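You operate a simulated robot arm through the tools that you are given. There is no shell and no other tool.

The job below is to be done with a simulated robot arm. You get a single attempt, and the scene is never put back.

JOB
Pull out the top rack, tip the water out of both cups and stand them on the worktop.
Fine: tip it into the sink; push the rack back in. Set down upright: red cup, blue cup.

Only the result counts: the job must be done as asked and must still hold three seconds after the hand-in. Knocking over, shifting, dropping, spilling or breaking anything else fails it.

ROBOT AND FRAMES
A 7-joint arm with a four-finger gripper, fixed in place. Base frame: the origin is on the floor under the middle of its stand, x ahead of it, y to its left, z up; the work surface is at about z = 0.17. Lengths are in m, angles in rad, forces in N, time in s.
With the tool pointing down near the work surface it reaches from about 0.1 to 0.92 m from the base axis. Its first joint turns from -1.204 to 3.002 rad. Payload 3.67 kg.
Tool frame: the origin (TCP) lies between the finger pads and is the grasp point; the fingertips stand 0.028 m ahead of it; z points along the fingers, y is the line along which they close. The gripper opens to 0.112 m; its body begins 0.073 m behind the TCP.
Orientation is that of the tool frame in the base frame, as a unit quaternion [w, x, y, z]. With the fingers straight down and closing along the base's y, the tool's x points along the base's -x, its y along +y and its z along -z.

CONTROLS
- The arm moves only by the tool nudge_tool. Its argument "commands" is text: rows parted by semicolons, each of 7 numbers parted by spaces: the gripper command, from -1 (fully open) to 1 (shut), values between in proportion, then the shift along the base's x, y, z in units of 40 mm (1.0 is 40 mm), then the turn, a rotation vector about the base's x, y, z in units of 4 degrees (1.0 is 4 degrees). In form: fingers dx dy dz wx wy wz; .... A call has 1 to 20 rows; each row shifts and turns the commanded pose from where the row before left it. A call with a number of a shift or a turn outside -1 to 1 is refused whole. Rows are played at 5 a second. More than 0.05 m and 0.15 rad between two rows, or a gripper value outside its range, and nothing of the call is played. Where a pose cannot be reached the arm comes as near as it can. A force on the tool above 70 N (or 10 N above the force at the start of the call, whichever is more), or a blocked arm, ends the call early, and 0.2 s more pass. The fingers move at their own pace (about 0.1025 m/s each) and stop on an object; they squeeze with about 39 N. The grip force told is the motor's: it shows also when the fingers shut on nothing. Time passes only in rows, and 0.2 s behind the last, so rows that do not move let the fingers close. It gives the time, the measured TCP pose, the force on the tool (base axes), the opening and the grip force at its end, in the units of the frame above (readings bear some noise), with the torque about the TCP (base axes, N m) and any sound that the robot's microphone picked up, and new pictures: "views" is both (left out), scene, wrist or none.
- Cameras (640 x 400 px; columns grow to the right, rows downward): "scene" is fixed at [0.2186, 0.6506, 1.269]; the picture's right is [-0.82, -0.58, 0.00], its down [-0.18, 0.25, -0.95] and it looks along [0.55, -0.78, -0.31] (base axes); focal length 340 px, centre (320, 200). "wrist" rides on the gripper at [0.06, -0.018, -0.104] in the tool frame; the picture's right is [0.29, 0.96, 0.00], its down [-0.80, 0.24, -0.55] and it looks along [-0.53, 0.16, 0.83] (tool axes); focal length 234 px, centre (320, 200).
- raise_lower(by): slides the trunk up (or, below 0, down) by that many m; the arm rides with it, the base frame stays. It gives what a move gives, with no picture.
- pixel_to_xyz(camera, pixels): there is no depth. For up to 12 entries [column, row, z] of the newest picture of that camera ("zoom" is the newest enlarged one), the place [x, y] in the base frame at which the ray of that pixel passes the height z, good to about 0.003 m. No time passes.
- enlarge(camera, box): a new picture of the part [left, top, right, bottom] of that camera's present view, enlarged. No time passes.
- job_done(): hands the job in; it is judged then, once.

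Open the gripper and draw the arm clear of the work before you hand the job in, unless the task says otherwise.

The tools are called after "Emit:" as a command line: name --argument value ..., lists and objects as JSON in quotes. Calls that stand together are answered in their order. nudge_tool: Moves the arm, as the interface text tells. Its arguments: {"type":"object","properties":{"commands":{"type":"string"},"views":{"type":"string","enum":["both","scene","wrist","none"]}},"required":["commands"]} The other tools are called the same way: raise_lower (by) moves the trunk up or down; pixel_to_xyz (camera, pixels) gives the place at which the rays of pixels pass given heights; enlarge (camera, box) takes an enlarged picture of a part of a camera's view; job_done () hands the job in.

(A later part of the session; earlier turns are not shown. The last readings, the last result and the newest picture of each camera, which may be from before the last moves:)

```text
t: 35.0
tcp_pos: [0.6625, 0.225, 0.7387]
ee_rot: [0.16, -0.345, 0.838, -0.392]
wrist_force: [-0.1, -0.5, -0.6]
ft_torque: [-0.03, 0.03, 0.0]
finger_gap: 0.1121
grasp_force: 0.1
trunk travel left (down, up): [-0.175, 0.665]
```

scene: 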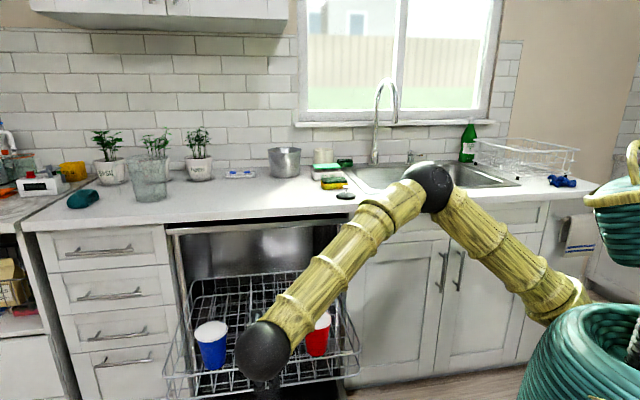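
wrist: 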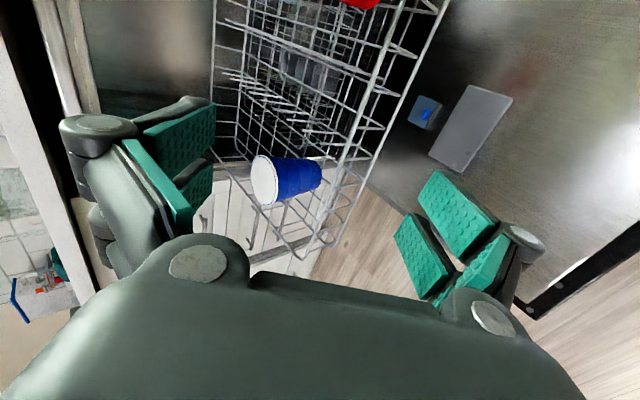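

The rack is released and out, the arm is clear. I raise the trunk back by 0.2 m, then roll the tool back so that it closes along the rack front, ready for the cups.

Emit:
raise_lower --by 0.2

Emit:
nudge_tool --commands "-1 0 0 0 0.813 -0.8145 -0.963; -1 0 0 0 0.813 -0.8145 -0.963; -1 0 0 0 0.813 -0.8145 -0.963; -1 0 0 0 0.813 -0.8145 -0.963; -1 0 0 0 0.813 -0.8145 -0.963; -1 0 0 0 0.813 -0.8145 -0.963; -1 0 0 0 0.813 -0.8145 -0.963; -1 0 0 0 0.813 -0.8145 -0.963; -1 0 0 0 0.813 -0.8145 -0.963; -1 0 0 0 0.813 -0.8145 -0.963; -1 0 0 0 0.813 -0.8145 -0.963; -1 0 0 0 0.813 -0.8145 -0.963; -1 0 0 0 0.813 -0.8145 -0.963; -1 0 0 0 0.813 -0.8145 -0.963; -1 0 0 0 0.813 -0.8145 -0.963" --views "both"

```text
t: 37.1
tcp_pos: [0.6638, 0.2251, 0.9389]
ee_rot: [0.16, -0.346, 0.837, -0.393]
wrist_force: [0.1, -0.3, -0.3]
ft_torque: [0.0, -0.03, -0.01]
finger_gap: 0.1121
grasp_force: 0.1
trunk travel left (down, up): [-0.375, 0.465]
```

```text
t: 40.3
tcp_pos: [0.6631, 0.2268, 0.9389]
ee_rot: [0.389, 0.348, 0.838, -0.161]
wrist_force: [0.0, 0.6, 0.6]
ft_torque: [0.02, 0.0, 0.0]
finger_gap: 0.1123
grasp_force: 0.1
trunk travel left (down, up): [-0.375, 0.465]
```

scene: 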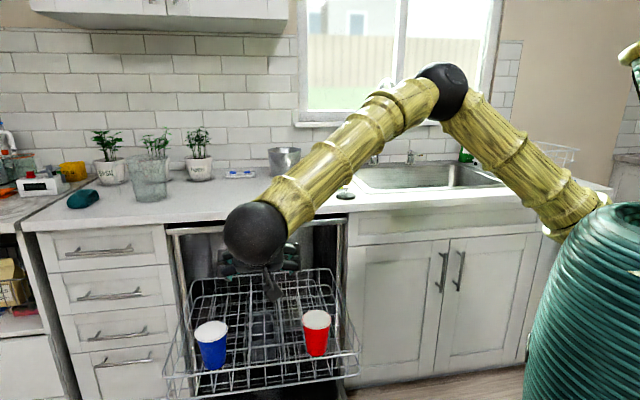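
wrist: 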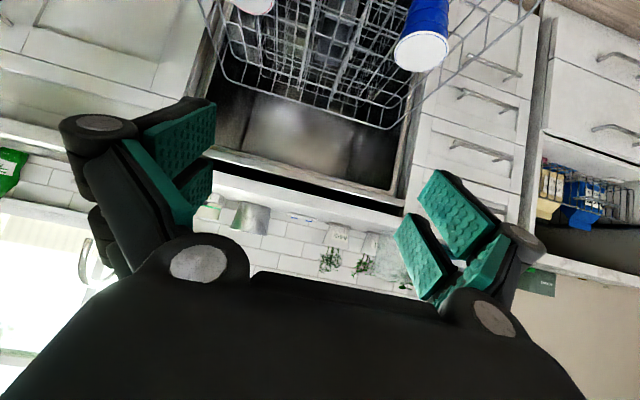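

Both cups are plainly visible, red at (317,322), blue at (211,333). I tilt the tool back to straight down and move over toward the red cup at a safe height.

Emit:
nudge_tool --commands "-1 0 -0.39 0 0.68 0.68 0; -1 0 -0.39 0 0.68 0.68 0; -1 0 -0.39 0 0.68 0.68 0; -1 0 -0.39 0 0.68 0.68 0; -1 0 -0.39 0 0.68 0.68 0; -1 0 -0.39 0 0.68 0.68 0; -1 0 -0.39 0 0.68 0.68 0; -1 0 -0.39 0 0.68 0.68 0; -1 0 -0.39 0 0.68 0.68 0; -1 0 -0.39 0 0.68 0.68 0; -1 0 -0.39 0 0.68 0.68 0; -1 0 -0.39 0 0.68 0.68 0; -1 0 -0.39 0 0.68 0.68 0" --views "both"

```text
t: 43.1
tcp_pos: [0.6631, 0.0222, 0.9379]
ee_rot: [-0.003, 0.384, 0.924, 0.001]
wrist_force: [-0.2, 0.1, 0.3]
ft_torque: [0.05, 0.01, 0.02]
finger_gap: 0.1119
grasp_force: 0.1
trunk travel left (down, up): [-0.375, 0.465]
```

scene: 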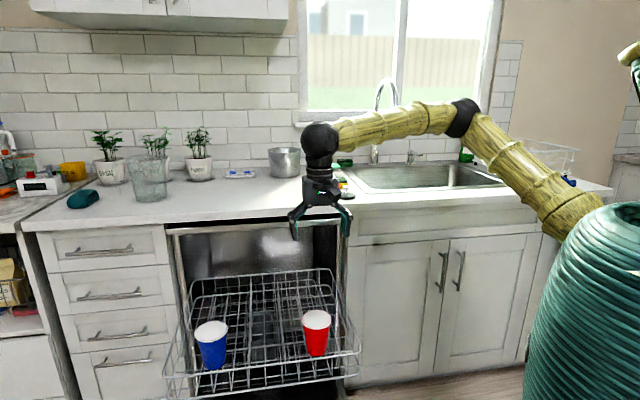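
wrist: 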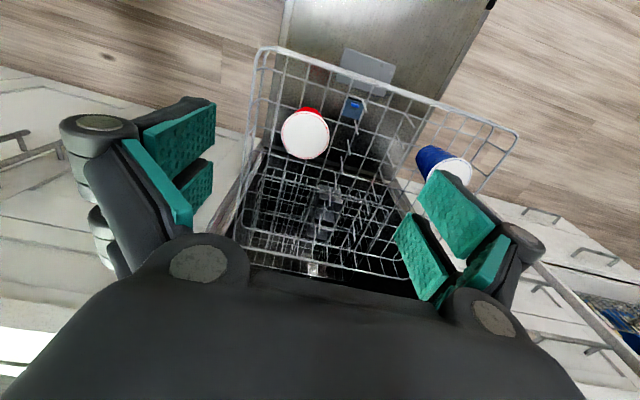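

The wrist view shows the red cup from above at (305,135). I enlarge both views of the cups to measure rims.

Emit:
enlarge --camera "wrist" --box '[240, 70, 520, 245]'

Emit:
enlarge --camera "scene" --box '[165, 290, 365, 400]'

```text
2.29 times, centred on (380, 158) of wrist
```

zoom: 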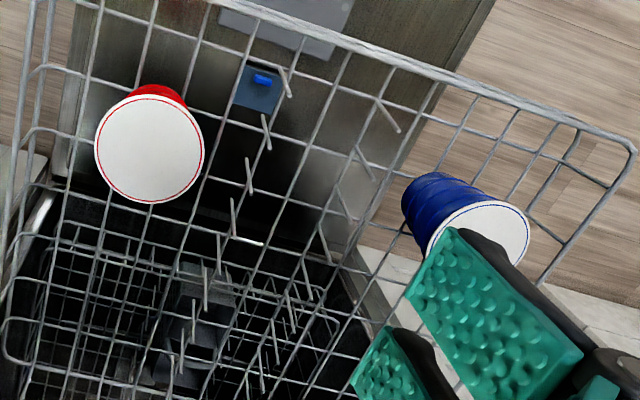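

```text
3.20 times, centred on (265, 345) of scene
```

zoom: 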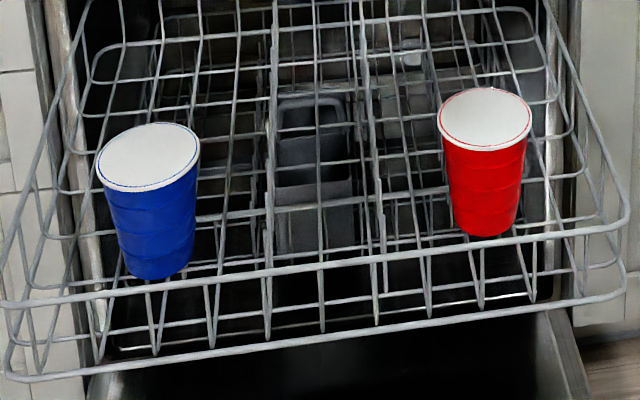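

I triangulate the rims of both cups from these two views.

Emit:
pixel_to_xyz --camera "wrist" --pixels '[[305.2, 135.7, 0.6], [305.2, 135.7, 0.63], [305.2, 135.7, 0.66], [281.5, 135.7, 0.63], [329, 135.7, 0.63], [305.2, 112, 0.63], [305.2, 159, 0.63], [450, 175.5, 0.6], [450, 175.5, 0.63], [450, 175.5, 0.66]]'

Emit:
pixel_to_xyz --camera "scene" --pixels '[[316.6, 319.7, 0.6], [316.6, 319.7, 0.63], [316.6, 319.7, 0.66], [211.3, 331.9, 0.6], [211.3, 331.9, 0.63], [211.3, 331.9, 0.66], [301.7, 319.7, 0.63], [331.5, 319.7, 0.63], [195.5, 331.9, 0.63], [227.5, 331.9, 0.63]]'

```text
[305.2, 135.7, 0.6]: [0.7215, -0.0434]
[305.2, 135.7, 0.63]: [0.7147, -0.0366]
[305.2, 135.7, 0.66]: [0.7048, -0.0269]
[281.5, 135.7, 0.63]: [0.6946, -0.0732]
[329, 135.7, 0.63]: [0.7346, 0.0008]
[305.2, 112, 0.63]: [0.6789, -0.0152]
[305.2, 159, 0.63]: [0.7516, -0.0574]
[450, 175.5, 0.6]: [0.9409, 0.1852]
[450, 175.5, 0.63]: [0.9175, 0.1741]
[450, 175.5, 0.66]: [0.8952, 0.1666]
```

```text
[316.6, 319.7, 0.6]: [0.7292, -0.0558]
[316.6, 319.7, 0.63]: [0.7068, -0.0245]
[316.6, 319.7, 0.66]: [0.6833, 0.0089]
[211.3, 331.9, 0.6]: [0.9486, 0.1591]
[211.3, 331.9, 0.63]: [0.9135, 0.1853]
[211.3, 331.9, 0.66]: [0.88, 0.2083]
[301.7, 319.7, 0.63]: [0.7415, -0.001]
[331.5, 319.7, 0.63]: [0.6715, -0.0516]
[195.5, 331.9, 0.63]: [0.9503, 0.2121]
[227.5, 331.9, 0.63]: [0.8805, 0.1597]
```

Rims: red at about (0.718,−0.040), blue at about (0.925,0.177), both z≈0.617 and ~0.086 m wide. Before touching them I study the sink and faucet area to plan the pour.

Emit:
enlarge --camera "scene" --box '[320, 70, 540, 207]'

Emit:
pixel_to_xyz --camera "scene" --pixels '[[375, 163, 0.9], [375, 163, 0.92], [410, 163, 0.92], [345, 170, 0.92], [497, 184, 0.92], [375, 192, 0.92], [380, 82, 1.3], [395, 110, 1.2], [468, 163, 0.92], [335, 186, 0.92], [520, 185, 0.92]]'

```text
2.91 times, centred on (430, 138) of scene
```

zoom: 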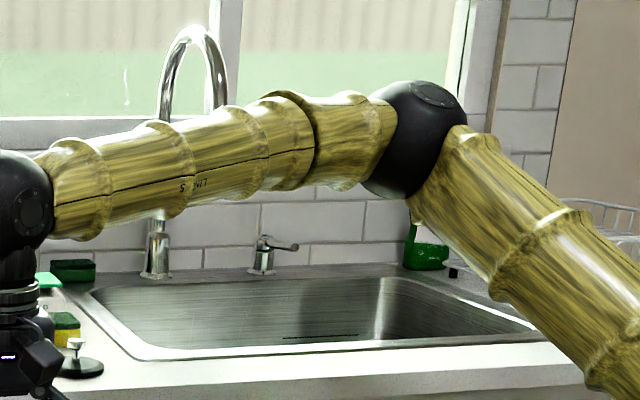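

```text
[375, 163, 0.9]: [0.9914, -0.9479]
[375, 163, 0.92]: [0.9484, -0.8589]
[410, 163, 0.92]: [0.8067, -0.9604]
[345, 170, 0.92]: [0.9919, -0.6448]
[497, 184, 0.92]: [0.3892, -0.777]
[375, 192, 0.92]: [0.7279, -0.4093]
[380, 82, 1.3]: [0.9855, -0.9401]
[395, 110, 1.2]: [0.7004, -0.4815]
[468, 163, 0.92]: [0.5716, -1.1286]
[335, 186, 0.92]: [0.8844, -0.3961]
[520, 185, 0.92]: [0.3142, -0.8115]
```

The faucet base sits near u≈0.06, n≈−1.3 with its spout toward the front, so I'll pour further right in the sink (u≈−0.15). I rehearse the way with the empty hand: raise the trunk 0.2 m and swing over to the worktop edge in front of the sink, tool down, for a good look.

Emit:
raise_lower --by 0.2

Emit:
nudge_tool --commands "-1 -0.35 -0.94 0.1 0 0 0; -1 -0.35 -0.94 0.1 0 0 0; -1 -0.35 -0.94 0.1 0 0 0; -1 -0.35 -0.94 0.1 0 0 0; -1 -0.35 -0.94 0.1 0 0 0; -1 -0.35 -0.94 0 0 0 0; -1 -0.35 -0.94 0 0 0 0; -1 -0.35 -0.94 0 0 0 0; -1 -0.35 -0.94 0 0 0 0; -1 -0.35 -0.94 0 0 0 0; -1 -0.35 -0.94 0 0 0 0; -1 -0.35 -0.94 0 0 0 0; -1 -0.35 -0.94 0 0 0 0; -1 -0.35 -0.94 0 0 0 0; -1 -0.35 -0.94 0 0 0 0; -1 -0.35 -0.94 0 0 0 0" --views "both"

```text
t: 45.3
tcp_pos: [0.6624, 0.0213, 1.1379]
ee_rot: [-0.002, 0.384, 0.923, 0.0]
wrist_force: [0.0, -0.4, 0.1]
ft_torque: [0.0, 0.0, 0.01]
finger_gap: 0.1119
grasp_force: 0.0
trunk travel left (down, up): [-0.575, 0.265]
```

```text
t: 48.7
tcp_pos: [0.4907, -0.5492, 1.1507]
ee_rot: [-0.003, 0.384, 0.923, 0.0]
wrist_force: [-0.1, -0.6, 0.1]
ft_torque: [0.01, 0.01, -0.01]
finger_gap: 0.1122
grasp_force: 0.1
out of reach, approached as far as the arm can: row 15, 16
trunk travel left (down, up): [-0.575, 0.265]
```

scene: 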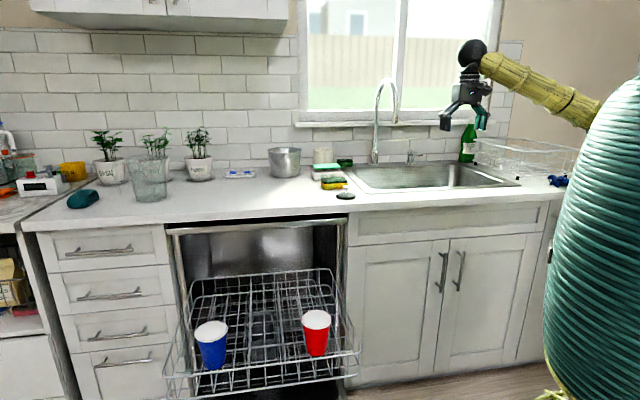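
wrist: 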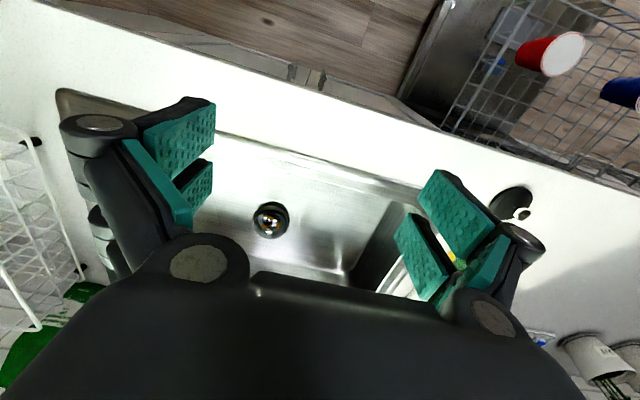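

The wrist view now looks right into the sink (drain at (272,218)); rows 15–16 hit a reach limit on this side. I measure the sink edges and the counter edge from here.

Emit:
pixel_to_xyz --camera "wrist" --pixels '[[215, 130, 0.91], [420, 190, 0.91], [60, 95, 0.91], [300, 70, 0.91], [272, 218, 0.75], [272, 218, 0.9], [518, 205, 0.91], [400, 105, 0.91], [550, 55, 0.617], [320, 157, 0.91], [35, 140, 0.92], [375, 240, 0.91]]'

Emit:
enlarge --camera "wrist" --box '[40, 40, 560, 310]'

```text
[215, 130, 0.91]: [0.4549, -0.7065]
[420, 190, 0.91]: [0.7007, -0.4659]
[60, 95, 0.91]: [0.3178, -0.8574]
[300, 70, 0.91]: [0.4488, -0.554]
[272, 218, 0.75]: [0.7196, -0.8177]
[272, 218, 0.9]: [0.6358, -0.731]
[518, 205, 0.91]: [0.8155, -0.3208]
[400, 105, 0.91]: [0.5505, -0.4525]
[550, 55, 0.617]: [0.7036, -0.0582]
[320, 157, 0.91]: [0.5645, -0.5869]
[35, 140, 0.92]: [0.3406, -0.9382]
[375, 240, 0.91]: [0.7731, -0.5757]
```

```text
1.23 times, centred on (300, 175) of wrist
```

zoom: 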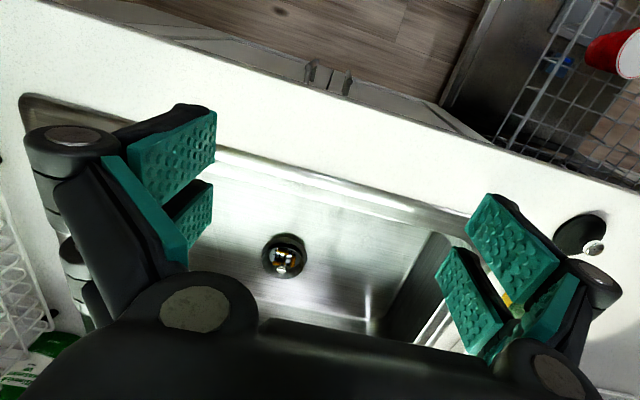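

The sink basin spans roughly u −0.36…0.17, n −0.85…−1.2 (drain near u −0.07, n −1.09). I test reach by extending outward over the sink with the empty hand.

Emit:
nudge_tool --commands "-1 0.4 -0.4 0 0 0 0; -1 0.45 -0.45 0 0 0 0; -1 0.45 -0.45 0 0 0 0; -1 0.4 -0.5 0 0 0 0; -1 0.35 -0.55 0 0 0 0; -1 0.35 -0.55 0 0 0 0; -1 0.3 -0.55 0 0 0 0" --views "both"

```text
t: 50.3
tcp_pos: [0.5976, -0.6911, 1.1468]
ee_rot: [-0.003, 0.383, 0.924, 0.002]
wrist_force: [1.1, 0.3, 0.2]
ft_torque: [-0.01, 0.0, 0.03]
finger_gap: 0.1122
grasp_force: 0.1
trunk travel left (down, up): [-0.575, 0.265]
```

scene: 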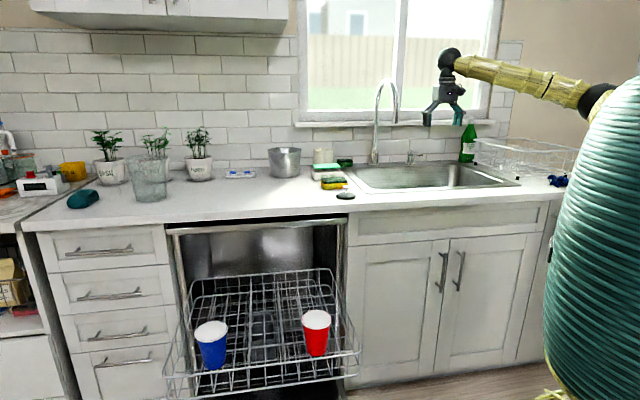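
wrist: 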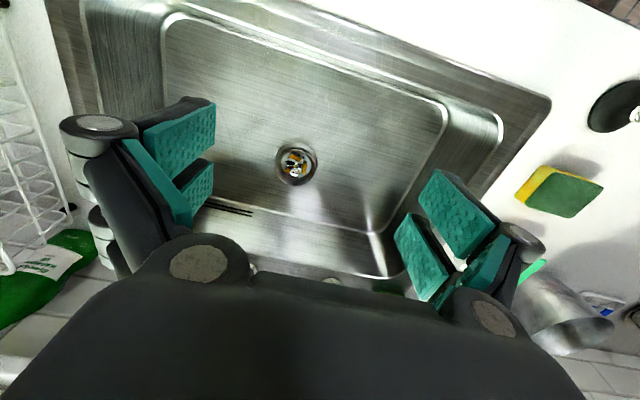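

No limit here: TCP is at u≈−0.07, n≈−0.91 above the sink's front part. I extend further to n≈−1.0.

Emit:
nudge_tool --commands "-1 0.24 -0.55 0 0 0 0; -1 0.24 -0.55 0 0 0 0; -1 0.24 -0.55 0 0 0 0; -1 0.24 -0.55 0 0 0 0" --views "scene"

```text
t: 51.3
tcp_pos: [0.6389, -0.777, 1.1469]
ee_rot: [-0.003, 0.383, 0.924, 0.001]
wrist_force: [-1.1, -0.3, 0.3]
ft_torque: [-0.01, -0.01, -0.01]
finger_gap: 0.1121
grasp_force: 0.0
trunk travel left (down, up): [-0.575, 0.265]
```

scene: 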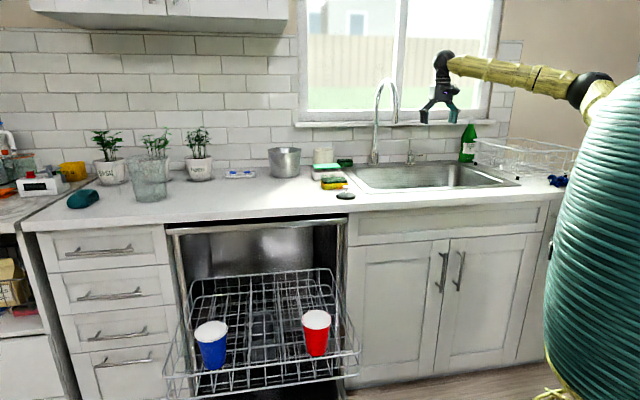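

The tool-down pose over the sink at n≈−1.0 is reachable. I rehearse the pouring tilt with the empty hand, turning the tool outward about the counter direction.

Emit:
nudge_tool --commands "-1 0 0 0 -0.85 -0.85 0; -1 0 0 0 -0.85 -0.85 0; -1 0 0 0 -0.85 -0.85 0; -1 0 0 0 -0.85 -0.85 0; -1 0 0 0 -0.85 -0.85 0; -1 0 0 0 -0.85 -0.85 0; -1 0 0 0 -0.85 -0.85 0; -1 0 0 0 -0.85 -0.85 0; -1 0 0 0 -0.85 -0.85 0; -1 0 0 0 -0.85 -0.85 0; -1 0 0 0 -0.85 -0.85 0; -1 0 0 0 -0.85 -0.85 0; -1 0 0 0 -0.85 -0.85 0; -1 0 0 0 -0.85 -0.85 0; -1 0 0 0 -0.85 -0.85 0" --views "both"

```text
t: 54.5
tcp_pos: [0.6369, -0.7747, 1.1514]
ee_rot: [0.543, 0.311, 0.747, -0.225]
wrist_force: [0.1, -0.1, 0.3]
ft_torque: [0.01, -0.02, -0.02]
finger_gap: 0.112
grasp_force: 0.1
trunk travel left (down, up): [-0.575, 0.265]
```

scene: 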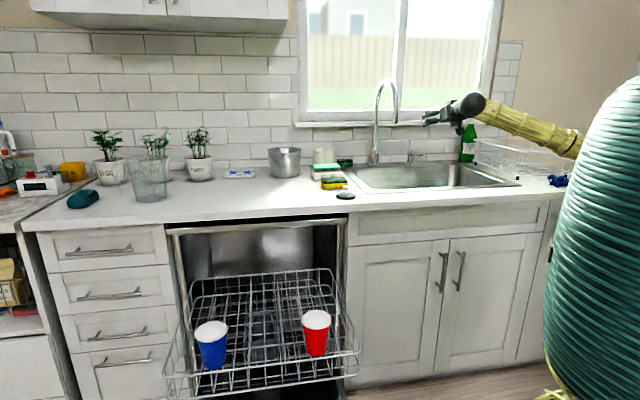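
wrist: 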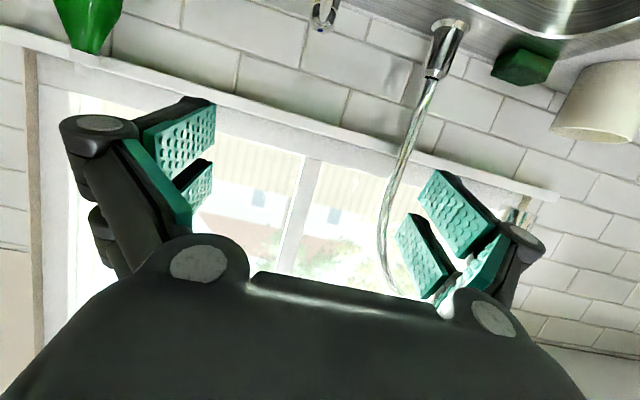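

Tilt reaches about 66° without trouble; the faucet is off to the +u side at (430,60). I continue the rehearsal to about 120°.

Emit:
nudge_tool --commands "-1 0 0 0 -0.85 -0.85 0; -1 0 0 0 -0.85 -0.85 0; -1 0 0 0 -0.85 -0.85 0; -1 0 0 0 -0.85 -0.85 0; -1 0 0 0 -0.85 -0.85 0; -1 0 0 0 -0.85 -0.85 0; -1 0 0 0 -0.85 -0.85 0; -1 0 0 0 -0.85 -0.85 0; -1 0 0 0 -0.85 -0.85 0; -1 0 0 0 -0.85 -0.85 0; -1 0 0 0 0 0 0" --views "both"

```text
t: 56.9
tcp_pos: [0.6371, -0.7771, 1.1485]
ee_rot: [0.8, 0.193, 0.461, -0.331]
wrist_force: [-0.1, 0.4, 0.8]
ft_torque: [0.01, 0.01, -0.03]
finger_gap: 0.1123
grasp_force: 0.1
trunk travel left (down, up): [-0.575, 0.265]
```

scene: 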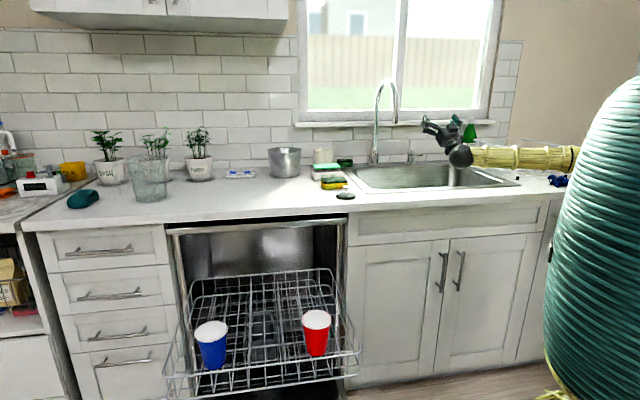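
wrist: 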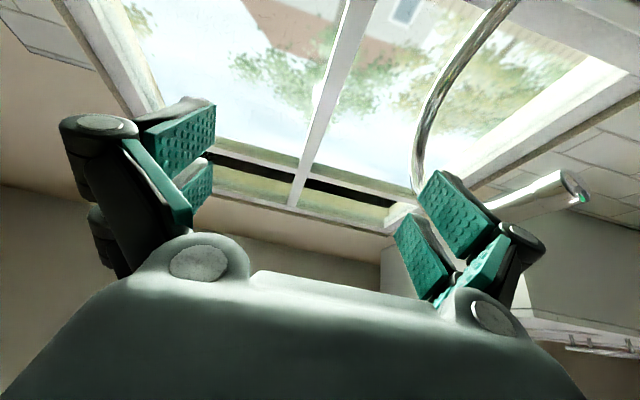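

The 120° tilt is reachable. I locate the faucet spout tip (wrist (575,187), scene (397,122)) to be sure the hand keeps clear of it.

Emit:
pixel_to_xyz --camera "wrist" --pixels '[[575, 187, 1.15], [575, 187, 1.2], [575, 187, 1.25], [575, 187, 1.3]]'

Emit:
pixel_to_xyz --camera "scene" --pixels '[[397, 122, 1.1], [397, 122, 1.15], [397, 122, 1.2], [375, 150, 1.0], [383, 79, 1.3], [383, 79, 1.35]]'

Emit:
enlarge --camera "scene" --box '[350, 60, 510, 200]'

```text
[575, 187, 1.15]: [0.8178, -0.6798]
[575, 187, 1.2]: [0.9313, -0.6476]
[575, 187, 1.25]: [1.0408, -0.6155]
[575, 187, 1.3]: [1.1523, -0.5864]
```

```text
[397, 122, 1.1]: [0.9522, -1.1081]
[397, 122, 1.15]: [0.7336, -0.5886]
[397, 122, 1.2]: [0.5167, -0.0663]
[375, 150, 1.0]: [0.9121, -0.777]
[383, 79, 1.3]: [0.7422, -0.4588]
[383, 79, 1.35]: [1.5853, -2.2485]
```

```text
2.86 times, centred on (430, 130) of scene
```

zoom: 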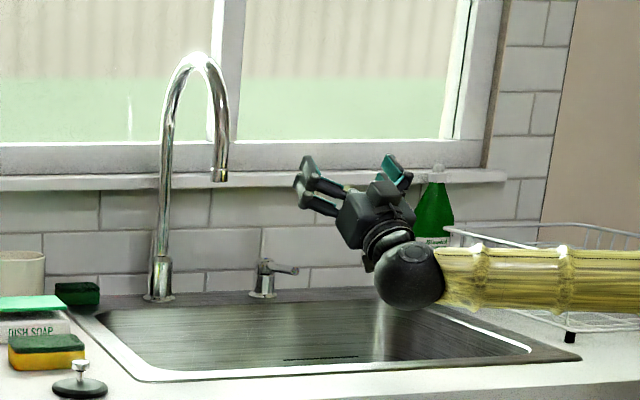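

Spout tip is at about (0.785,−0.685,1.14), i.e. u≈0.07: my pouring spot at u≈−0.11 stays about 0.1 m clear. The rehearsal works, so I tilt back to tool-down.

Emit:
nudge_tool --commands "-1 0 0 0 0.85 0.85 0; -1 0 0 0 0.85 0.85 0; -1 0 0 0 0.85 0.85 0; -1 0 0 0 0.85 0.85 0; -1 0 0 0 0.85 0.85 0; -1 0 0 0 0.85 0.85 0; -1 0 0 0 0.85 0.85 0; -1 0 0 0 0.85 0.85 0; -1 0 0 0 0.85 0.85 0; -1 0 0 0 0.85 0.85 0; -1 0 0 0 0.85 0.85 0; -1 0 0 0 0.85 0.85 0; -1 0 0 0 0.85 0.85 0; -1 0 0 0 0.85 0.85 0; -1 0 0 0 0.85 0.85 0; -1 0 0 0 0.85 0.85 0; -1 0 0 0 0.85 0.85 0; -1 0 0 0 0.85 0.85 0; -1 0 0 0 0.85 0.85 0; -1 0 0 0 0.85 0.85 0" --views "none"

Emit:
nudge_tool --commands "-1 0 0 0 0.85 0.85 0; -1 0 0 0 0.85 0.85 0; -1 0 0 0 0.85 0.85 0; -1 0 0 0 0.85 0.85 0; -1 0 0 0 0.85 0.85 0; -1 0 0 0 0 0 0" --views "both"

```text
t: 61.1
tcp_pos: [0.637, -0.7784, 1.1496]
ee_rot: [0.19, 0.375, 0.904, -0.079]
wrist_force: [0.0, 0.4, 0.1]
ft_torque: [0.02, 0.0, -0.02]
finger_gap: 0.1117
grasp_force: 0.1
trunk travel left (down, up): [-0.575, 0.265]
```

```text
t: 62.5
tcp_pos: [0.6363, -0.7757, 1.1501]
ee_rot: [-0.002, 0.383, 0.924, 0.0]
wrist_force: [-0.7, 0.4, 0.4]
ft_torque: [0.02, -0.01, 0.04]
finger_gap: 0.1122
grasp_force: 0.0
trunk travel left (down, up): [-0.575, 0.265]
```

scene: 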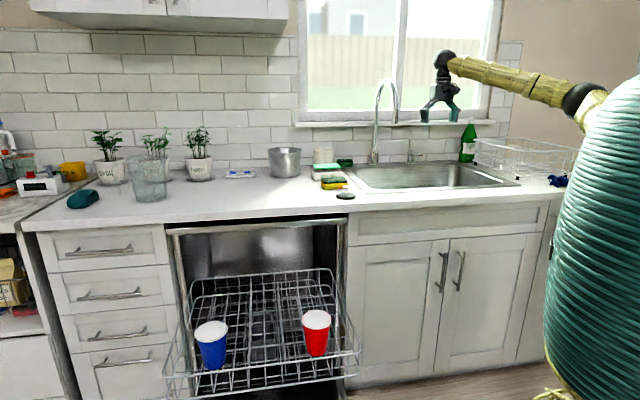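
wrist: 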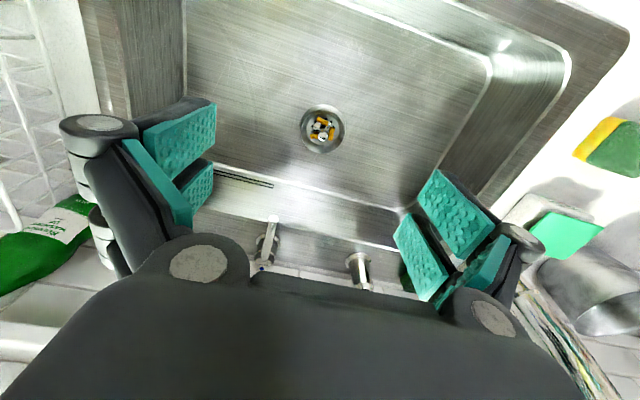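

Back to tool-down, all as before. I travel with the empty hand along the same way the cup will take in reverse, to above the red cup at (0.718,−0.040).

Emit:
nudge_tool --commands "-1 -0.22 0.83 0 0 0 0; -1 -0.22 0.83 0 0 0 0; -1 -0.22 0.83 0 0 0 0; -1 -0.22 0.83 0 0 0 0; -1 0.39 0.9 0 0 0 0; -1 0.39 0.9 0 0 0 0; -1 0.39 0.9 0 0 0 0; -1 0.39 0.9 0 0 0 0; -1 0.39 0.9 0 0 0 0; -1 0.39 0.9 0 0 0 0; -1 0.39 0.9 0 0 0 0; -1 0.39 0.9 0 0 0 0; -1 0.39 0.9 0 0 0 0; -1 -0.08 0.99 0 0 0 0; -1 -0.08 0.99 0 0 0 0; -1 -0.08 0.99 0 0 0 0; -1 -0.08 0.99 0 0 0 0; -1 -0.08 0.99 0 0 0 0; -1 -0.08 0.99 0 0 0 0; -1 -0.08 0.99 0 0 0 0" --views "none"

Emit:
raise_lower --by -0.25

```text
t: 66.7
tcp_pos: [0.7194, -0.0374, 1.1506]
ee_rot: [-0.003, 0.383, 0.924, -0.001]
wrist_force: [0.1, 0.4, -1.1]
ft_torque: [-0.05, 0.01, -0.03]
finger_gap: 0.112
grasp_force: 0.1
trunk travel left (down, up): [-0.575, 0.265]
```

```text
t: 69.3
tcp_pos: [0.7197, -0.0394, 0.9004]
ee_rot: [-0.002, 0.384, 0.923, 0.0]
wrist_force: [-1.0, -0.3, 0.2]
ft_torque: [0.0, -0.02, 0.01]
finger_gap: 0.1119
grasp_force: 0.0
trunk travel left (down, up): [-0.325, 0.515]
```

I'm above the red cup; I descend to about z=0.74 (still 0.1 m above the rim with the fingertips) and look.

Emit:
nudge_tool --commands "-1 0 0 -0.8 0 0 0; -1 0 0 -0.8 0 0 0; -1 0 0 -0.8 0 0 0; -1 0 0 -0.8 0 0 0; -1 0 0 -0.8 0 0 0" --views "both"

Emit:
enlarge --camera "wrist" --box '[180, 40, 460, 260]'

```text
t: 70.5
tcp_pos: [0.7213, -0.0401, 0.7404]
ee_rot: [-0.002, 0.384, 0.923, 0.0]
wrist_force: [0.2, 0.1, -0.2]
ft_torque: [-0.01, 0.04, 0.0]
finger_gap: 0.1118
grasp_force: 0.0
trunk travel left (down, up): [-0.325, 0.515]
```

scene: 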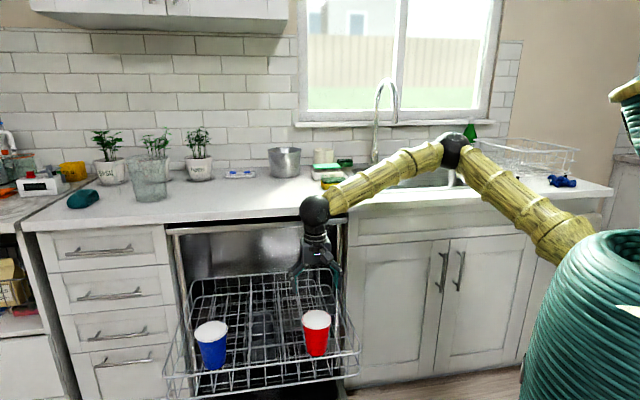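
wrist: 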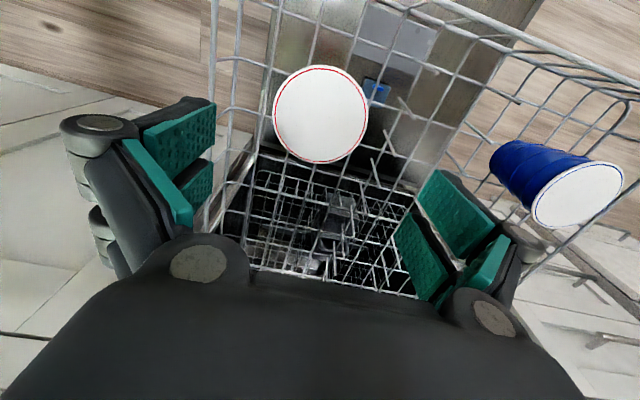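

```text
1.82 times, centred on (320, 150) of wrist
```

zoom: 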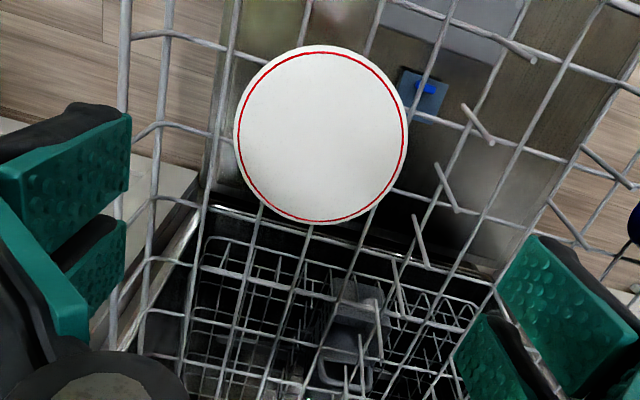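

The rim is a clean circle centred at (320,114) in the wrist view. I compute its position at rim height, and compare its width at several heights.

Emit:
pixel_to_xyz --camera "wrist" --pixels '[[320, 114.2, 0.6], [320, 114.2, 0.617], [320, 114.2, 0.63], [273.3, 114.2, 0.617], [367.8, 114.2, 0.617], [320, 64.8, 0.617], [320, 163.2, 0.617], [578, 194, 0.617], [578, 194, 0.63]]'

Emit:
enlarge --camera "scene" --box '[280, 270, 370, 370]'

```text
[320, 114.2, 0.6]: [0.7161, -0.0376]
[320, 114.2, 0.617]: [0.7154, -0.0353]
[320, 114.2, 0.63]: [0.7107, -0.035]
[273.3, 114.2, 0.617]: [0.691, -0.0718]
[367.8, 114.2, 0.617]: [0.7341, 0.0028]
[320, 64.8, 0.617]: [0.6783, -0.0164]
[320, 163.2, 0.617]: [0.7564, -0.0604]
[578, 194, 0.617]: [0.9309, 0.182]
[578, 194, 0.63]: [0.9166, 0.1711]
```

```text
4.00 times, centred on (325, 320) of scene
```

zoom: 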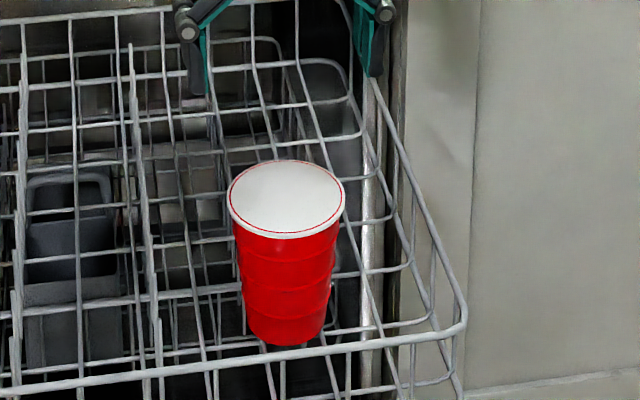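

Rim diameter ≈0.087 m, centre (0.715,−0.036); the hand is off by only ~7 mm. I correct and descend to TCP z≈0.57, the rim staying below the palm.

Emit:
nudge_tool --commands "-1 -0.15 0.1 -0.5 0 0 0; -1 0 0 -0.6 0 0 0; -1 0 0 -0.6 0 0 0; -1 0 0 -0.6 0 0 0; -1 0 0 -0.6 0 0 0; -1 0 0 -0.5 0 0 0; -1 0 0 -0.4 0 0 0; -1 0 0 -0.4 0 0 0; -1 0 0 0 0 0 0" --views "both"

Emit:
enlarge --camera "scene" --box '[260, 240, 380, 380]'

```text
t: 72.5
tcp_pos: [0.7136, -0.035, 0.572]
ee_rot: [-0.001, 0.384, 0.924, 0.0]
wrist_force: [0.1, 0.3, -0.1]
ft_torque: [-0.01, 0.02, -0.01]
finger_gap: 0.1121
grasp_force: 0.1
trunk travel left (down, up): [-0.325, 0.515]
```

scene: 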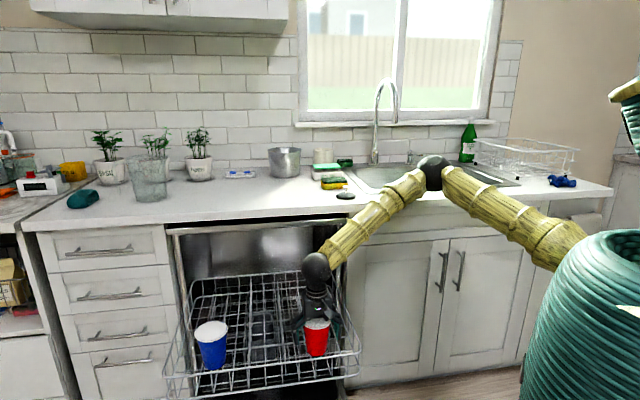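
wrist: 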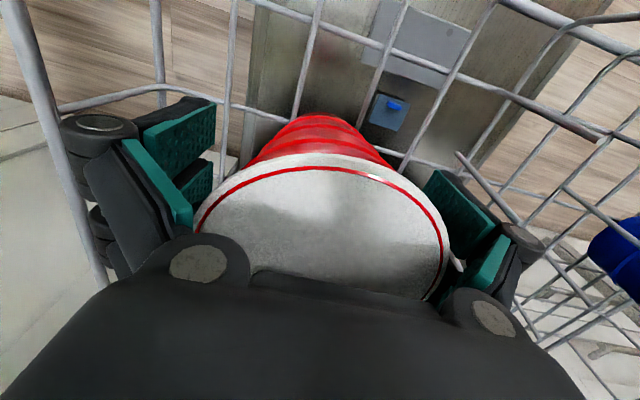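

```text
2.86 times, centred on (320, 310) of scene
```

zoom: 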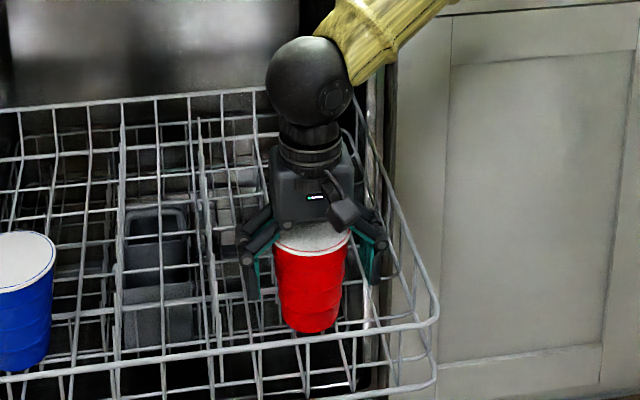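

The cup sits centred between the finger pairs, and its surface looks filled close to the brim, so everything must stay level and slow. I close gently.

Emit:
nudge_tool --commands "-0.8 0 0 0 0 0 0; -0.65 0 0 0 0 0 0; -0.55 0 0 0 0 0 0; -0.48 0 0 0 0 0 0; -0.42 0 0 0 0 0 0; -0.36 0 0 0 0 0 0; -0.3 0 0 0 0 0 0; -0.2 0 0 0 0 0 0; 0 0 0 0 0 0 0; 0.5 0 0 0 0 0 0; 1 0 0 0 0 0 0; 1 0 0 0 0 0 0" --views "both"

Emit:
enlarge --camera "scene" --box '[260, 240, 380, 380]'

```text
t: 75.1
tcp_pos: [0.7127, -0.0343, 0.5757]
ee_rot: [0.0, 0.384, 0.923, 0.001]
wrist_force: [15.2, 1.4, 51.5]
ft_torque: [0.04, -0.73, 0.03]
finger_gap: 0.0882
grasp_force: 38.6
trunk travel left (down, up): [-0.325, 0.515]
```

scene: 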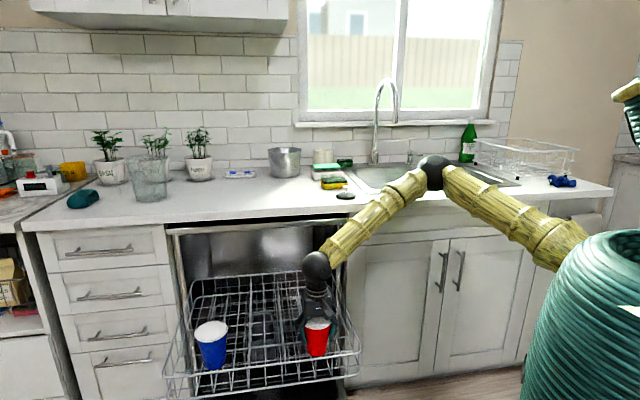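
wrist: 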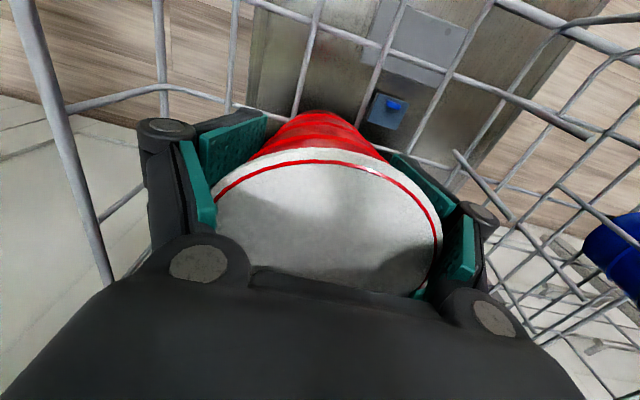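

```text
2.86 times, centred on (320, 310) of scene
```

zoom: 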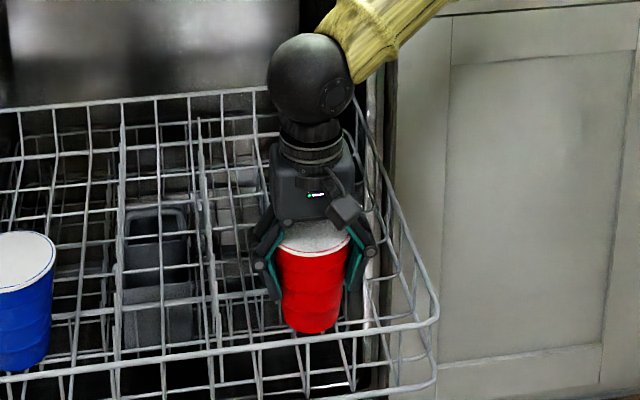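

The fingers stopped at gap 88 mm with 51 N pushing the hand up: the inner finger segments press on the rim, so I'm too deep. I open gently, rise 22 mm and retry so that the fingertip pads take the wall just under the rim.

Emit:
nudge_tool --commands "-0.55 0 0 0 0 0 0; -0.65 0 0 0 0 0 0; -0.8 0 0 0 0 0 0; -1 0 0 0 0 0 0; -1 0 0 0 0 0 0; -1 0 0 0.2 0 0 0; -1 0 0 0.25 0 0 0; -1 0 0 0.1 0 0 0; -1 0 0 0 0 0 0" --views "both"

Emit:
enlarge --camera "scene" --box '[260, 240, 380, 380]'

```text
t: 77.1
tcp_pos: [0.7134, -0.0358, 0.5947]
ee_rot: [-0.002, 0.383, 0.924, -0.001]
wrist_force: [-0.8, 0.9, -0.6]
ft_torque: [0.03, 0.0, 0.0]
finger_gap: 0.112
grasp_force: 0.1
trunk travel left (down, up): [-0.325, 0.515]
```

scene: 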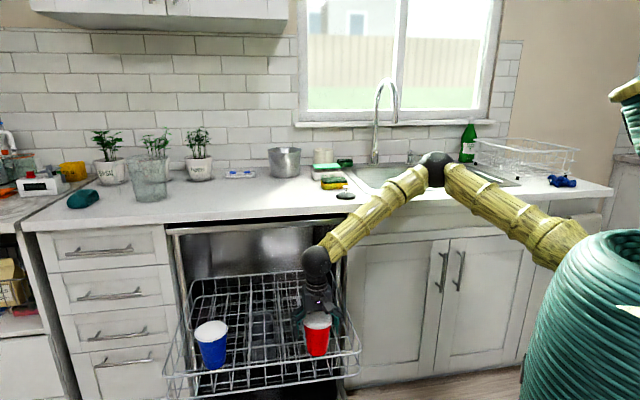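
wrist: 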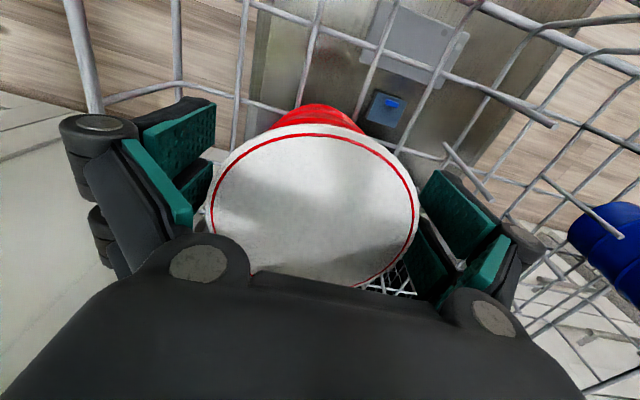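

```text
2.86 times, centred on (320, 310) of scene
```

zoom: 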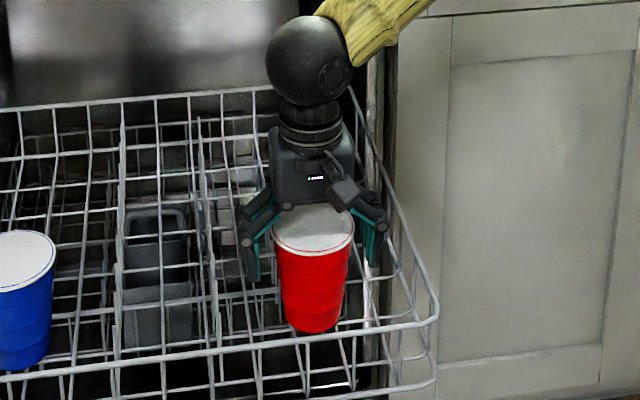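

The cup is untouched and upright; the knuckles are about level with the rim now. I rise another 7 mm and close gently again.

Emit:
nudge_tool --commands "-1 0 0 0.18 0 0 0; -0.8 0 0 0 0 0 0; -0.65 0 0 0 0 0 0; -0.58 0 0 0 0 0 0; -0.52 0 0 0 0 0 0; -0.46 0 0 0 0 0 0; -0.4 0 0 0 0 0 0; -0.35 0 0 0 0 0 0; -0.3 0 0 0 0 0 0; -0.3 0 0 0 0 0 0" --views "both"

Emit:
enlarge --camera "scene" --box '[260, 240, 380, 380]'

```text
t: 79.3
tcp_pos: [0.7131, -0.0349, 0.6021]
ee_rot: [-0.002, 0.384, 0.924, 0.0]
wrist_force: [0.3, -0.6, 0.3]
ft_torque: [-0.01, 0.02, -0.04]
finger_gap: 0.0781
grasp_force: 39.4
trunk travel left (down, up): [-0.325, 0.515]
```

scene: 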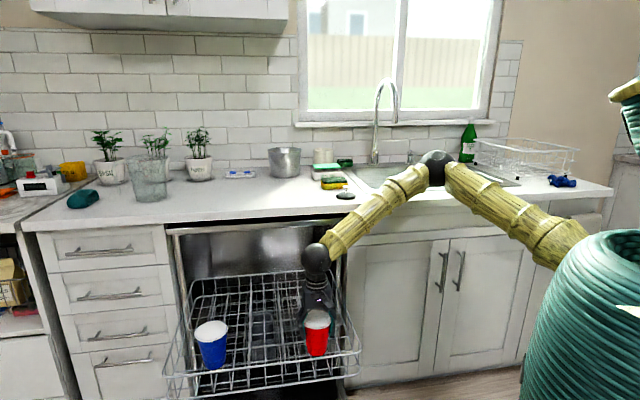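
wrist: 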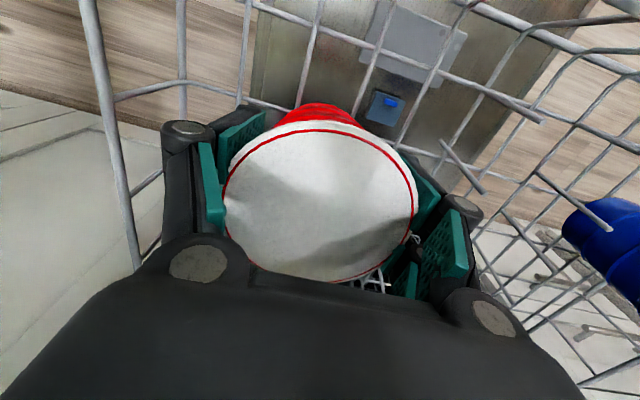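

```text
2.86 times, centred on (320, 310) of scene
```

zoom: 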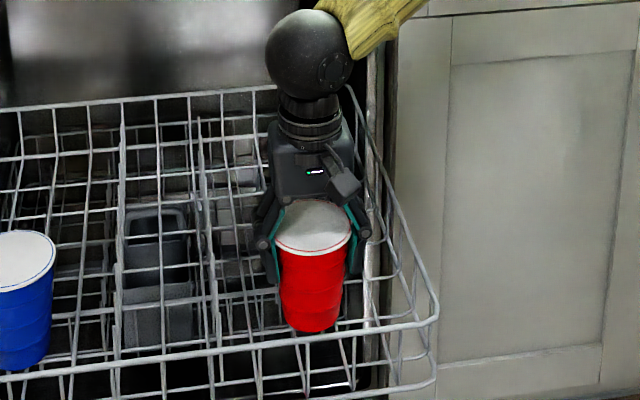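

A clean grip now: gap 78 mm, 39 N, no net force on the hand. I lift slowly and level.

Emit:
nudge_tool --commands "1 0 0 0 0 0 0; 1 0 0 0.1 0 0 0; 1 0 0 0.2 0 0 0; 1 0 0 0.25 0 0 0; 1 0 0 0.25 0 0 0; 1 0 0 0.25 0 0 0; 1 0 0 0.25 0 0 0; 1 0 0 0.25 0 0 0; 1 0 0 0.2 0 0 0; 1 0 0 0.1 0 0 0; 1 0 0 0 0 0 0" --views "both"

Emit:
enlarge --camera "scene" --box '[260, 220, 380, 360]'

```text
t: 81.7
tcp_pos: [0.7138, -0.0336, 0.6748]
ee_rot: [-0.002, 0.384, 0.923, 0.0]
wrist_force: [-0.8, 0.6, -1.2]
ft_torque: [0.0, 0.0, 0.0]
finger_gap: 0.0781
grasp_force: 38.5
trunk travel left (down, up): [-0.325, 0.515]
```

scene: 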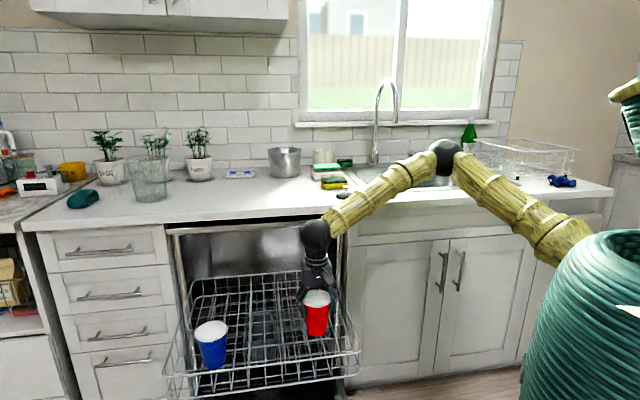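
wrist: 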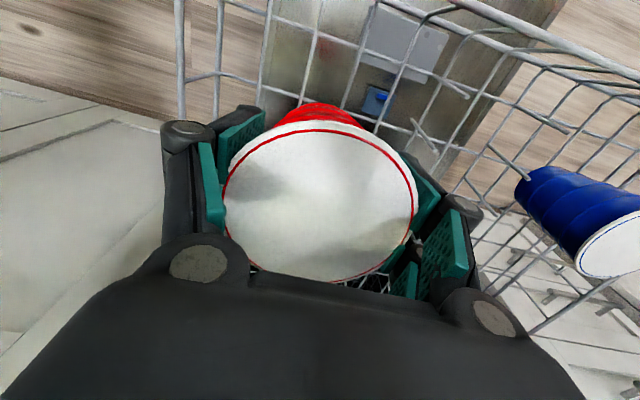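

```text
2.86 times, centred on (320, 290) of scene
```

zoom: 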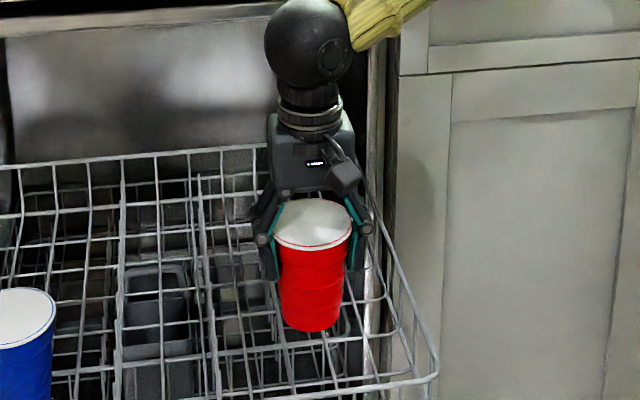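

The cup follows firmly and level. I raise the trunk 0.25 m to lift it further, smoothly, well in front of the counter edge.

Emit:
raise_lower --by 0.25

Emit:
nudge_tool --commands "1 0 0 0.15 0 0 0; 1 0 0 0.3 0 0 0; 1 0 0 0.4 0 0 0; 1 0 0 0.4 0 0 0; 1 0 0 0.4 0 0 0; 1 0 0 0.4 0 0 0; 1 0 0 0.4 0 0 0; 1 0 0 0.4 0 0 0; 1 0 0 0.4 0 0 0; 1 0 0 0.4 0 0 0; 1 0 0 0.4 0 0 0; 1 0 0 0.4 0 0 0; 1 0 0 0.4 0 0 0; 1 0 0 0.3 0 0 0; 1 0 0 0.15 0 0 0; 1 0 0 0 0 0 0" --views "both"

```text
t: 84.2
tcp_pos: [0.7129, -0.0357, 0.925]
ee_rot: [-0.002, 0.383, 0.924, 0.0]
wrist_force: [0.4, 0.0, -1.1]
ft_torque: [0.01, 0.0, -0.04]
finger_gap: 0.0781
grasp_force: 38.9
trunk travel left (down, up): [-0.575, 0.265]
```

```text
t: 87.7
tcp_pos: [0.7135, -0.0358, 1.1362]
ee_rot: [-0.002, 0.384, 0.923, 0.0]
wrist_force: [0.1, 0.8, -1.0]
ft_torque: [0.03, -0.01, -0.05]
finger_gap: 0.0779
grasp_force: 38.9
trunk travel left (down, up): [-0.575, 0.265]
```

scene: 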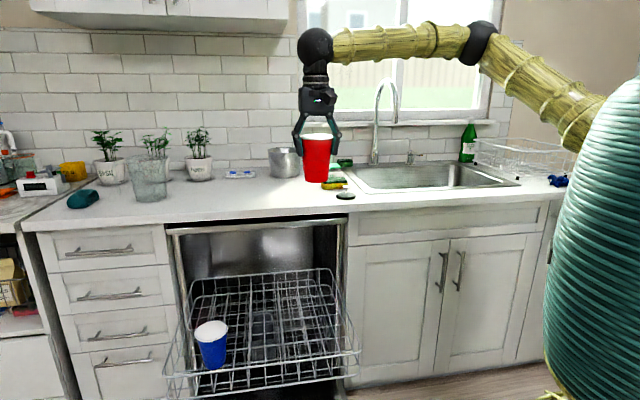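
wrist: 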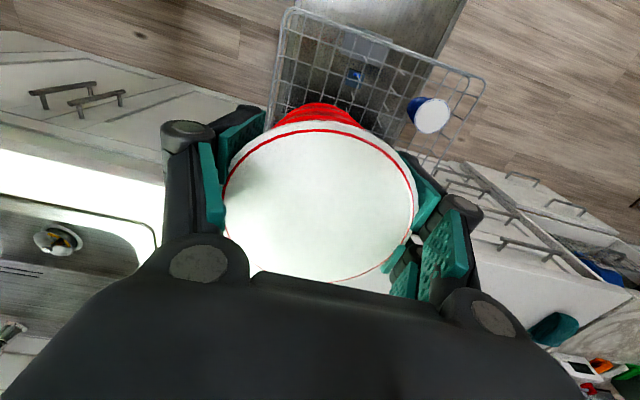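

The red cup is up at z≈1.14, level. I carry it slowly (≤0.12 m/s) along the rehearsed way, first toward the worktop near the plug.

Emit:
nudge_tool --commands "1 0.02 -0.2 0.05 0 0 0; 1 0.04 -0.4 0.1 0 0 0; 1 0.06 -0.6 0.1 0 0 0; 1 0.06 -0.6 0.1 0 0 0; 1 0.06 -0.6 0.1 0 0 0; 1 0.06 -0.6 0 0 0 0; 1 0.06 -0.6 0 0 0 0; 1 0.06 -0.6 0 0 0 0; 1 0.06 -0.6 0 0 0 0; 1 0.06 -0.6 0 0 0 0; 1 0.06 -0.6 0 0 0 0; 1 0.06 -0.6 0 0 0 0; 1 0.04 -0.4 0 0 0 0; 1 0.02 -0.05 0 0 0 0" --views "none"

Emit:
nudge_tool --commands "1 -0.09 -0.2 0 0 0 0; 1 -0.17 -0.4 0 0 0 0; 1 -0.26 -0.6 0 0 0 0; 1 -0.26 -0.6 0 0 0 0; 1 -0.26 -0.6 0 0 0 0; 1 -0.26 -0.6 0 0 0 0; 1 -0.26 -0.6 0 0 0 0; 1 -0.26 -0.6 0 0 0 0; 1 -0.26 -0.6 0 0 0 0; 1 -0.26 -0.6 0 0 0 0; 1 -0.26 -0.6 0 0 0 0; 1 -0.26 -0.6 0 0 0 0; 1 -0.26 -0.6 0 0 0 0; 1 -0.26 -0.6 0 0 0 0; 1 -0.13 -0.3 0 0 0 0; 1 0 0 0 0 0 0" --views "both"

```text
t: 90.7
tcp_pos: [0.741, -0.3162, 1.1535]
ee_rot: [-0.001, 0.383, 0.924, 0.0]
wrist_force: [-0.3, 0.0, -1.5]
ft_torque: [0.0, -0.04, -0.02]
finger_gap: 0.0778
grasp_force: 38.6
trunk travel left (down, up): [-0.575, 0.265]
```

```text
t: 94.0
tcp_pos: [0.6017, -0.6454, 1.1528]
ee_rot: [-0.003, 0.383, 0.924, 0.001]
wrist_force: [-0.3, -0.2, -1.0]
ft_torque: [-0.03, -0.02, 0.0]
finger_gap: 0.0781
grasp_force: 39.0
trunk travel left (down, up): [-0.575, 0.265]
```

scene: 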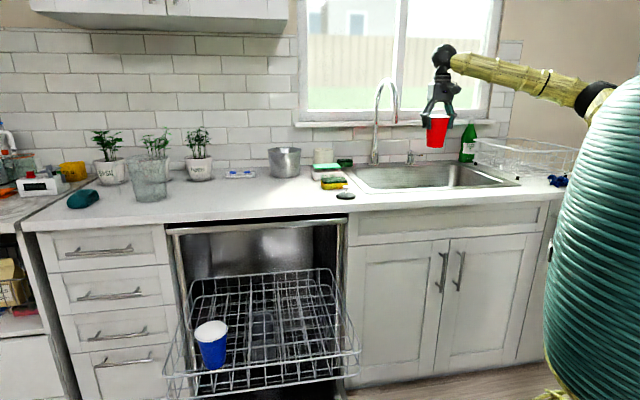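
wrist: 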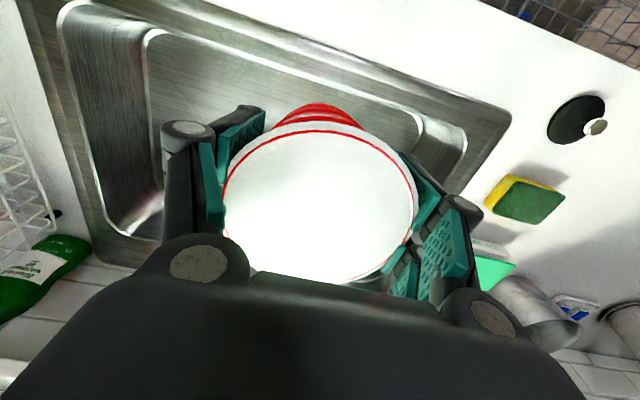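

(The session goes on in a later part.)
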